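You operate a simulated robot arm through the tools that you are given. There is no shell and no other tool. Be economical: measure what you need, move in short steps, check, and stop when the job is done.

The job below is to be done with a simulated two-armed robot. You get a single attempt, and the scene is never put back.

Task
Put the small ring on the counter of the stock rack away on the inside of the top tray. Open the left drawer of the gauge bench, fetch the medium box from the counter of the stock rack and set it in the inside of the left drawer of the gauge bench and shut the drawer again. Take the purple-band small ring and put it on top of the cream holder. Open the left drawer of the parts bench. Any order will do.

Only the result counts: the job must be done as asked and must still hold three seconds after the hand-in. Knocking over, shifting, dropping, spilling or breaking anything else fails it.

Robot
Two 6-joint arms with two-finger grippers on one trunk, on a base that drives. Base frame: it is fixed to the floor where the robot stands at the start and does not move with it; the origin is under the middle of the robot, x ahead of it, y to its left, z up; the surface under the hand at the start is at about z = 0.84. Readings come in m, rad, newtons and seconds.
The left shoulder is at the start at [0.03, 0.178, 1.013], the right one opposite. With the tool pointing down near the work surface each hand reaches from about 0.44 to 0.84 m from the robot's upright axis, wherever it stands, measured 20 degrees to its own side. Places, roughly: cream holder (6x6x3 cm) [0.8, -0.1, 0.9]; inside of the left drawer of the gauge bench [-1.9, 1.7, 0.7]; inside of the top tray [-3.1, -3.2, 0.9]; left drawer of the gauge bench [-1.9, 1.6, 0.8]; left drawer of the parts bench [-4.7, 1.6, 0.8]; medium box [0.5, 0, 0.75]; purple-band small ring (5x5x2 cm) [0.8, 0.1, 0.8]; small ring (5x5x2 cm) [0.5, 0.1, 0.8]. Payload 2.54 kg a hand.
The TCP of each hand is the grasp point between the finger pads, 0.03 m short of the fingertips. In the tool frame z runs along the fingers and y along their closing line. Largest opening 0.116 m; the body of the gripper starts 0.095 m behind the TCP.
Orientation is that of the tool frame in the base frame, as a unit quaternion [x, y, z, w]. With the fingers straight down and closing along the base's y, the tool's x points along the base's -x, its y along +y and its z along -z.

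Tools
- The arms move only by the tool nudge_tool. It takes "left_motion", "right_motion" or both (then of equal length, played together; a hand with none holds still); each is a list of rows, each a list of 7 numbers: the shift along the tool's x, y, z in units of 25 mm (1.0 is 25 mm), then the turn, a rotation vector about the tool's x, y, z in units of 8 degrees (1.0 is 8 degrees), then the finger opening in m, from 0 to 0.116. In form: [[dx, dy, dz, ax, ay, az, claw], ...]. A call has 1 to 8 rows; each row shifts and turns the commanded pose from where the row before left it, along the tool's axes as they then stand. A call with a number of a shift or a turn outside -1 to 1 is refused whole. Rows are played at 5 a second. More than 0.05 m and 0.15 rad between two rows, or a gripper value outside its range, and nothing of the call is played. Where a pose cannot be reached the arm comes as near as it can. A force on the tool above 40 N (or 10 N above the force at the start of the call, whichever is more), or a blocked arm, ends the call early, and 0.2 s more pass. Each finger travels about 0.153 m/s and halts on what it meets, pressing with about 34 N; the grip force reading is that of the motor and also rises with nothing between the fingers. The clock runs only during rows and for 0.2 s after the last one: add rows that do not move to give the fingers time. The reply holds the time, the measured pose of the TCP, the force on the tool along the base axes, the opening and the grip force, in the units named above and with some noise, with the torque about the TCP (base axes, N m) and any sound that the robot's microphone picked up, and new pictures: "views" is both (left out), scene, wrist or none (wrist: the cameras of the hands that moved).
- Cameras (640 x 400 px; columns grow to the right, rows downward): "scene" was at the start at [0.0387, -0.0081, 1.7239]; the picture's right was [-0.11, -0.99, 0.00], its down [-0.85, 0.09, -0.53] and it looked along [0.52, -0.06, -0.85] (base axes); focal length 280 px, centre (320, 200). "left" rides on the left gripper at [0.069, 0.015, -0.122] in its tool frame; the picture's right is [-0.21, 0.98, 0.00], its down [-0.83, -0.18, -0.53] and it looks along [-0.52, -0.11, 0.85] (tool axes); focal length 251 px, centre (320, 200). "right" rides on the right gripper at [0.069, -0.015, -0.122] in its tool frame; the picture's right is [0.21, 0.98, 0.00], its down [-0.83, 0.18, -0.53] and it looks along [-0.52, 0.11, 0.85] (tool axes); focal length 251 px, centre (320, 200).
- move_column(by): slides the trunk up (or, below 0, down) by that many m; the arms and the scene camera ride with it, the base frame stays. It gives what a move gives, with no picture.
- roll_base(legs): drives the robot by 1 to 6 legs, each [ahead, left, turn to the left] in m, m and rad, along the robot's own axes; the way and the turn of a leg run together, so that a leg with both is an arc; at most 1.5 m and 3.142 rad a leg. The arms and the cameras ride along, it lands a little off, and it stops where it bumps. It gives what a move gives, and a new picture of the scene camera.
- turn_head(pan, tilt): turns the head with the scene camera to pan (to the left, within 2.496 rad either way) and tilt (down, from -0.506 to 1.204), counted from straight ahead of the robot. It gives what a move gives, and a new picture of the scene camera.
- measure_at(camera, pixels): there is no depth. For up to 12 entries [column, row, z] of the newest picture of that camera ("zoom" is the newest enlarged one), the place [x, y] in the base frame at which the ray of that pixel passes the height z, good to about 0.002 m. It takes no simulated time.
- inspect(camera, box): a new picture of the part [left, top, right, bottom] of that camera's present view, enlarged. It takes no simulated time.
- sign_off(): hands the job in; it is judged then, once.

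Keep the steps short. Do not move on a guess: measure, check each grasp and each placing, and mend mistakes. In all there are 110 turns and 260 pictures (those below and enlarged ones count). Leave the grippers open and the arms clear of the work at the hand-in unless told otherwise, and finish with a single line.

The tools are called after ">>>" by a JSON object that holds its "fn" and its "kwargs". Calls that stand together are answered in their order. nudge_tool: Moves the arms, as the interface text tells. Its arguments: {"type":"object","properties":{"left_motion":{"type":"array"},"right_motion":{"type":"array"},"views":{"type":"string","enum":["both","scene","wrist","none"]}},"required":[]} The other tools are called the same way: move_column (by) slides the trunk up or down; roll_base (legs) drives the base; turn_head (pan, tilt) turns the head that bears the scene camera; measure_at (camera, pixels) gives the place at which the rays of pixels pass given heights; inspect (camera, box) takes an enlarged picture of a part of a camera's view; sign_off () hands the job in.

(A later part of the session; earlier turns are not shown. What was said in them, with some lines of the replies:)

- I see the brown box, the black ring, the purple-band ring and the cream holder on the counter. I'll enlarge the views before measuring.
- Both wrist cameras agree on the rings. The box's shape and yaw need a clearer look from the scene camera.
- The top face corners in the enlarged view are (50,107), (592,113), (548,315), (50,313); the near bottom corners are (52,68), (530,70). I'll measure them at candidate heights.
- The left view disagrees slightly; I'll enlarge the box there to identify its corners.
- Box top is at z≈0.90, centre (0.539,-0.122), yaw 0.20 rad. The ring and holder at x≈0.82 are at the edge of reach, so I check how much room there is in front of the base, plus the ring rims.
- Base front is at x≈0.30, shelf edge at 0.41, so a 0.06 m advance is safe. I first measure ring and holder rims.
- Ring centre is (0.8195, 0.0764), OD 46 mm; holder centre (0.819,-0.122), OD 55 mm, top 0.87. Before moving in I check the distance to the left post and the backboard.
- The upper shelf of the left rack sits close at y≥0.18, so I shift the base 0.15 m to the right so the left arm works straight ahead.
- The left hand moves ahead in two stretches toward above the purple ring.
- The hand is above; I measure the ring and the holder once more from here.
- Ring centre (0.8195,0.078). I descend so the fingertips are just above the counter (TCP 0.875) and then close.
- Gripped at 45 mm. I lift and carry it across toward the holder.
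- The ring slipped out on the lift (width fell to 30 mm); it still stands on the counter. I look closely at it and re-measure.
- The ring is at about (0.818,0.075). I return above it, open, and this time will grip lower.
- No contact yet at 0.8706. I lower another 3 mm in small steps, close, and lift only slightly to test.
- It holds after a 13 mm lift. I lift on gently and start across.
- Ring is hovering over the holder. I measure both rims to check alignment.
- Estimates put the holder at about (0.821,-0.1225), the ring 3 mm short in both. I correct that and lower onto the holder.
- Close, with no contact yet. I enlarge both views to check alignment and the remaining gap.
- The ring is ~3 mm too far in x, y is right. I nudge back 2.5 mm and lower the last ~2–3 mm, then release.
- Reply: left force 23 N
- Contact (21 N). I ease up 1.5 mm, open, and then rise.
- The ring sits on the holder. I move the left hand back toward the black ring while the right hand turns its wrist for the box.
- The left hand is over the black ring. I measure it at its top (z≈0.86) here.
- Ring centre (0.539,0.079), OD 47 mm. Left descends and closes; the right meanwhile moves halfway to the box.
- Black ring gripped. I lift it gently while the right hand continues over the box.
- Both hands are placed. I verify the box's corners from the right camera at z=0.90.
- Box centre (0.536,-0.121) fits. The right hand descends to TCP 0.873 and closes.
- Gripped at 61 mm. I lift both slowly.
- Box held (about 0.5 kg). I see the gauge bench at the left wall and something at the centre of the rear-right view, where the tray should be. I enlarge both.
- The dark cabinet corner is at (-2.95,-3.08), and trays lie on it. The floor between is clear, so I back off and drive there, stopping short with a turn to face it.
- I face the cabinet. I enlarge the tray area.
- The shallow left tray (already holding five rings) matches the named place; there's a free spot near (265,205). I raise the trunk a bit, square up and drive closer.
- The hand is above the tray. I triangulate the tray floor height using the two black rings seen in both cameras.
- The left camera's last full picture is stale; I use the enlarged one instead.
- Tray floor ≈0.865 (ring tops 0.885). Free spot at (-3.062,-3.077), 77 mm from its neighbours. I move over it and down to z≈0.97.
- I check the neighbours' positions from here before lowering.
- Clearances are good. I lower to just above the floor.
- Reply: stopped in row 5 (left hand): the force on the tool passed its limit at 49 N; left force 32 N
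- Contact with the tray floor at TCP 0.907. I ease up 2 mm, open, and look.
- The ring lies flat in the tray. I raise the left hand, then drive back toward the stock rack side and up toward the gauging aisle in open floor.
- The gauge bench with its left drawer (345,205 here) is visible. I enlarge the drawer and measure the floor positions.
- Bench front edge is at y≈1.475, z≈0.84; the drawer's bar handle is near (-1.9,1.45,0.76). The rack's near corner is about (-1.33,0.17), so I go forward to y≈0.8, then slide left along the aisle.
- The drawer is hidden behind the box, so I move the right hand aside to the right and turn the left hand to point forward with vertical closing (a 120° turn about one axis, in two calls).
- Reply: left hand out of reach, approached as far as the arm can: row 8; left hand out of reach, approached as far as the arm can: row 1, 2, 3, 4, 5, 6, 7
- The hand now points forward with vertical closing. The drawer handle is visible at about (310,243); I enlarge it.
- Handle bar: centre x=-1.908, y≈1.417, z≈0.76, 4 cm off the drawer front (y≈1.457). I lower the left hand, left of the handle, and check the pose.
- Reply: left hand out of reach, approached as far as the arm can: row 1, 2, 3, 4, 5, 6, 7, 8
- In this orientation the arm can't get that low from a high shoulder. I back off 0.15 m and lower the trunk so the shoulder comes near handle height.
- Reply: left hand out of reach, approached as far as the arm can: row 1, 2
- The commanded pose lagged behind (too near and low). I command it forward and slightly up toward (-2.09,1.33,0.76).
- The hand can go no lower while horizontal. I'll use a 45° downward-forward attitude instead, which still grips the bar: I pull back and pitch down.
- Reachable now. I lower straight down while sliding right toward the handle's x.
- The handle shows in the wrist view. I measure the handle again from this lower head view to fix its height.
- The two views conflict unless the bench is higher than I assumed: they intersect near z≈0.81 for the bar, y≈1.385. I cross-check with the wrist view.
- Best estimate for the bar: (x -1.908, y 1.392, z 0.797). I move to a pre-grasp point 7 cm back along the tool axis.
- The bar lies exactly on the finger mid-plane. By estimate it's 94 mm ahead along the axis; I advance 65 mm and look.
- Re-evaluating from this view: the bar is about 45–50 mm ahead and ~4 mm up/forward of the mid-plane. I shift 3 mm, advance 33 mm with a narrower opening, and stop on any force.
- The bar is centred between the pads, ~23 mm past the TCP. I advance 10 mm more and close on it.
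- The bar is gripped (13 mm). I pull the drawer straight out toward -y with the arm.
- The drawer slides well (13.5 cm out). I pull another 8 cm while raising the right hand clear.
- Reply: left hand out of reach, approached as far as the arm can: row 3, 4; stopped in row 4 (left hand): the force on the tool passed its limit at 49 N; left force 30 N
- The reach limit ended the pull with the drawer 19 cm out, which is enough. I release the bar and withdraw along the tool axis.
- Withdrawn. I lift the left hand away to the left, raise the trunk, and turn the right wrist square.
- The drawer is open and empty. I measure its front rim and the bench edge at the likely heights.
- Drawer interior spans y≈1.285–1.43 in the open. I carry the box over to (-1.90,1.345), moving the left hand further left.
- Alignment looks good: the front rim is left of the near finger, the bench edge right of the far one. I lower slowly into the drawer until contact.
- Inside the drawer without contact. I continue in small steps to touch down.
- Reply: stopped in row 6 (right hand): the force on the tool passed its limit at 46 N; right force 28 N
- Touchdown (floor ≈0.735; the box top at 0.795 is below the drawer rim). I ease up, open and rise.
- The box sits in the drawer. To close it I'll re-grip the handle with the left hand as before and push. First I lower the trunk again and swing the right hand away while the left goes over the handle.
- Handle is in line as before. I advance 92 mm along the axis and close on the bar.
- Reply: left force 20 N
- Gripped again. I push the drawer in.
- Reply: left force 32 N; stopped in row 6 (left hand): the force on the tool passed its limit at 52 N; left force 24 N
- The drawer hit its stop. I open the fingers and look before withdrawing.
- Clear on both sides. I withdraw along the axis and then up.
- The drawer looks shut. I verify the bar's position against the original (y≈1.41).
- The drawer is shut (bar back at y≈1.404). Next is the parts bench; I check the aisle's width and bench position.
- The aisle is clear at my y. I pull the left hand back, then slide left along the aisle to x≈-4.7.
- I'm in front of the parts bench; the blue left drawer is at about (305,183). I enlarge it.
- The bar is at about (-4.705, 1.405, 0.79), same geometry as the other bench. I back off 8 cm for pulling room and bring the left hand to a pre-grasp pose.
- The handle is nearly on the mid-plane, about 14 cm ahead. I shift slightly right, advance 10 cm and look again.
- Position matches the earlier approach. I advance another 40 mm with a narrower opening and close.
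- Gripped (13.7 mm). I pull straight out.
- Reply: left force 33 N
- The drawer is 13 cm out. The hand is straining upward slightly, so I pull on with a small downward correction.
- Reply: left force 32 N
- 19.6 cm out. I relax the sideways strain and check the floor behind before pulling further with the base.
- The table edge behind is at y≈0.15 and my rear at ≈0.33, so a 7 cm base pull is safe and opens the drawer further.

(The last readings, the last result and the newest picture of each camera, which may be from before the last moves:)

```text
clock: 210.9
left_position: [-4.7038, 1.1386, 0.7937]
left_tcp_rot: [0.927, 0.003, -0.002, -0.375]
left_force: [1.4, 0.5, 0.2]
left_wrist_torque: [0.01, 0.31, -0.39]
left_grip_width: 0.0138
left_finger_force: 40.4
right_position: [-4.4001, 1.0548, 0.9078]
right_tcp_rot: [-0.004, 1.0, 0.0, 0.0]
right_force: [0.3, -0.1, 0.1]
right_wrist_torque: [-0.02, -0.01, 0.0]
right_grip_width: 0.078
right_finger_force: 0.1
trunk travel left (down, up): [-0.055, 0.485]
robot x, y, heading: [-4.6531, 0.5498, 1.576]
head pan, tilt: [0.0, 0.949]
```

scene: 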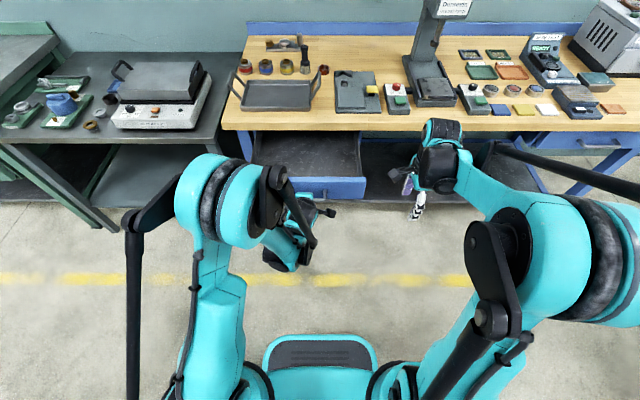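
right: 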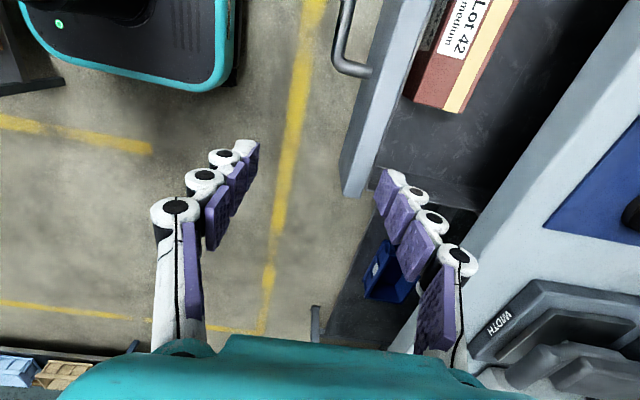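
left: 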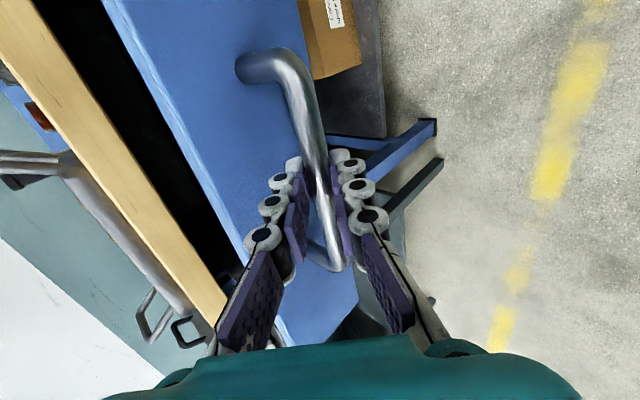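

The drawer is 26.5 cm open. I release the bar and withdraw along the axis.

>>> {"fn": "nudge_tool", "kwargs": {"left_motion": [[0, 0, 0, 0, 0, 0, 0.02], [0, 0, 0, 0, 0, 0, 0.044], [0, 0, 0, 0, 0, 0, 0.044]], "views": "wrist"}}

>>> {"fn": "nudge_tool", "kwargs": {"left_motion": [[0, 0, -0.5, 0, 0, 0, 0.044], [0, 0, -0.8, 0, 0, 0, 0.044], [0, 0, -1, 0, 0, 0, 0.044], [0, 0, -1, 0, 0, 0, 0.044], [0, -0.7, -0.7, 0, 0, 0, 0.06], [0, -0.7, -0.7, 0, 0, 0, 0.08], [-1, -0.7, -0.7, 0, 0, 0, 0.08], [-1, -0.7, -0.7, 0, 0, 0, 0.08]]}}

```text
clock: 211.7
left_position: [-4.7031, 1.1396, 0.7939]
left_tcp_rot: [0.927, 0.004, -0.002, -0.375]
left_force: [0.2, -0.2, -0.6]
left_wrist_torque: [0.0, 0.01, 0.0]
left_grip_width: 0.0439
left_finger_force: 0.0
right_position: [-4.4001, 1.0552, 0.9077]
right_tcp_rot: [-0.004, 1.0, -0.001, 0.0]
right_force: [0.5, -0.4, -0.2]
right_wrist_torque: [-0.02, 0.02, 0.02]
right_grip_width: 0.078
right_finger_force: 0.1
trunk travel left (down, up): [-0.055, 0.485]
robot x, y, heading: [-4.6518, 0.5579, 1.571]
head pan, tilt: [0.0, 0.949]
```

left: 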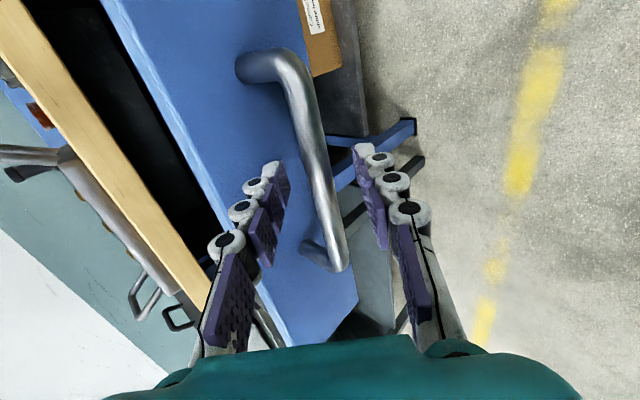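

```text
clock: 213.5
left_position: [-4.754, 1.0812, 0.9516]
left_tcp_rot: [0.927, 0.003, -0.002, -0.375]
left_force: [-0.9, 0.0, -0.7]
left_wrist_torque: [-0.03, 0.0, -0.01]
left_grip_width: 0.08
left_finger_force: 0.0
right_position: [-4.3994, 1.0541, 0.9079]
right_tcp_rot: [-0.004, 1.0, 0.0, 0.0]
right_force: [0.0, -0.4, -0.1]
right_wrist_torque: [0.02, -0.02, 0.04]
right_grip_width: 0.0779
right_finger_force: 0.0
trunk travel left (down, up): [-0.055, 0.485]
robot x, y, heading: [-4.6558, 0.5515, 1.572]
head pan, tilt: [0.0, 0.949]
```

scene: 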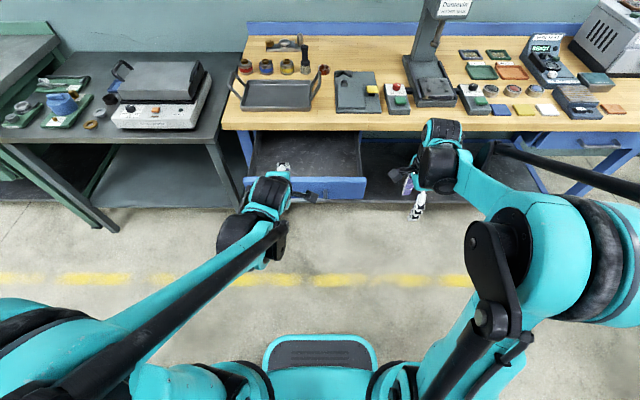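
left: 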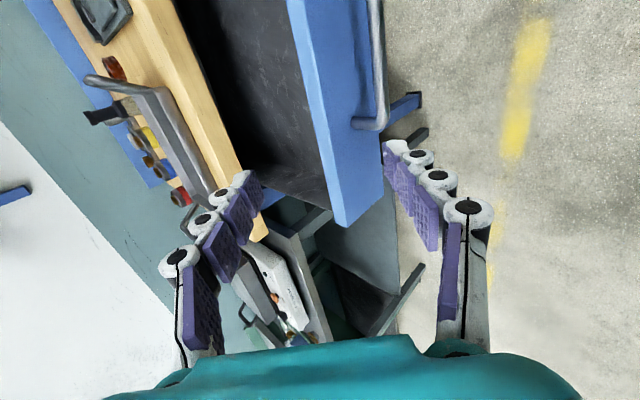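

The parts drawer stays open. I raise the trunk to clear the hands and glance back at the gauge bench drawer.

>>> {"fn": "move_column", "kwargs": {"by": 0.2}}

>>> {"fn": "turn_head", "kwargs": {"pan": -1.25, "tilt": 0.3}}

>>> {"fn": "inspect", "kwargs": {"camera": "scene", "box": [220, 120, 420, 245]}}

```text
clock: 215.7
left_position: [-4.7532, 1.0824, 1.1495]
left_tcp_rot: [0.927, 0.003, -0.002, -0.375]
left_force: [-0.4, -0.7, -0.2]
left_wrist_torque: [0.0, 0.01, 0.02]
left_grip_width: 0.08
left_finger_force: 0.0
right_position: [-4.3991, 1.0555, 1.1089]
right_tcp_rot: [-0.004, 1.0, 0.0, 0.001]
right_force: [-0.6, -0.1, 0.7]
right_wrist_torque: [0.02, -0.01, -0.01]
right_grip_width: 0.078
right_finger_force: 0.1
trunk travel left (down, up): [-0.255, 0.285]
robot x, y, heading: [-4.6577, 0.5497, 1.579]
head pan, tilt: [0.0, 0.949]
```

```text
clock: 217.1
left_position: [-4.7523, 1.0821, 1.1496]
left_tcp_rot: [0.927, 0.003, -0.003, -0.375]
left_force: [-0.7, -0.3, 0.1]
left_wrist_torque: [-0.03, 0.0, 0.01]
left_grip_width: 0.0801
left_finger_force: 0.0
right_position: [-4.4, 1.0549, 1.109]
right_tcp_rot: [-0.004, 1.0, 0.0, 0.0]
right_force: [-0.2, -0.9, 0.0]
right_wrist_torque: [-0.01, 0.02, 0.01]
right_grip_width: 0.078
right_finger_force: 0.2
trunk travel left (down, up): [-0.255, 0.285]
robot x, y, heading: [-4.6533, 0.5491, 1.568]
head pan, tilt: [-1.25, 0.3]
```

scene: 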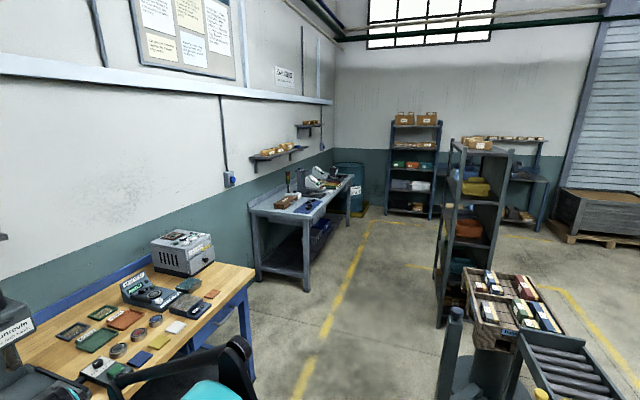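

```text
3.20 times, centred on (320, 182) of scene
```

zoom: 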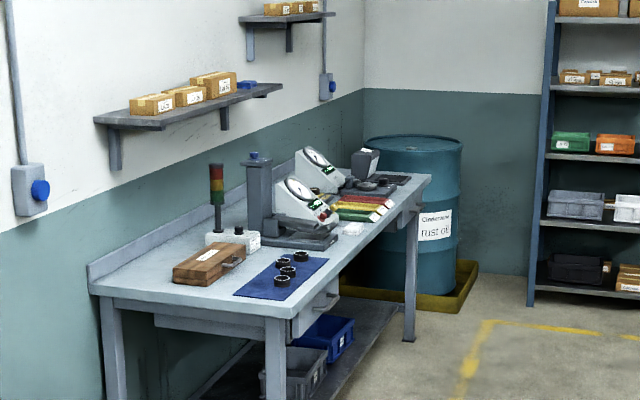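

The gauge drawer is shut with its front flush, the parts drawer is open, and the grippers are open and clear. I hand in.

>>> {"fn": "sign_off", "kwargs": {}}

```text
The job is handed in.
```

The small ring is in the top tray, the medium box is in the shut left drawer of the gauge bench, the purple-band ring is on the cream holder, and the left drawer of the parts bench is open about 26 cm.
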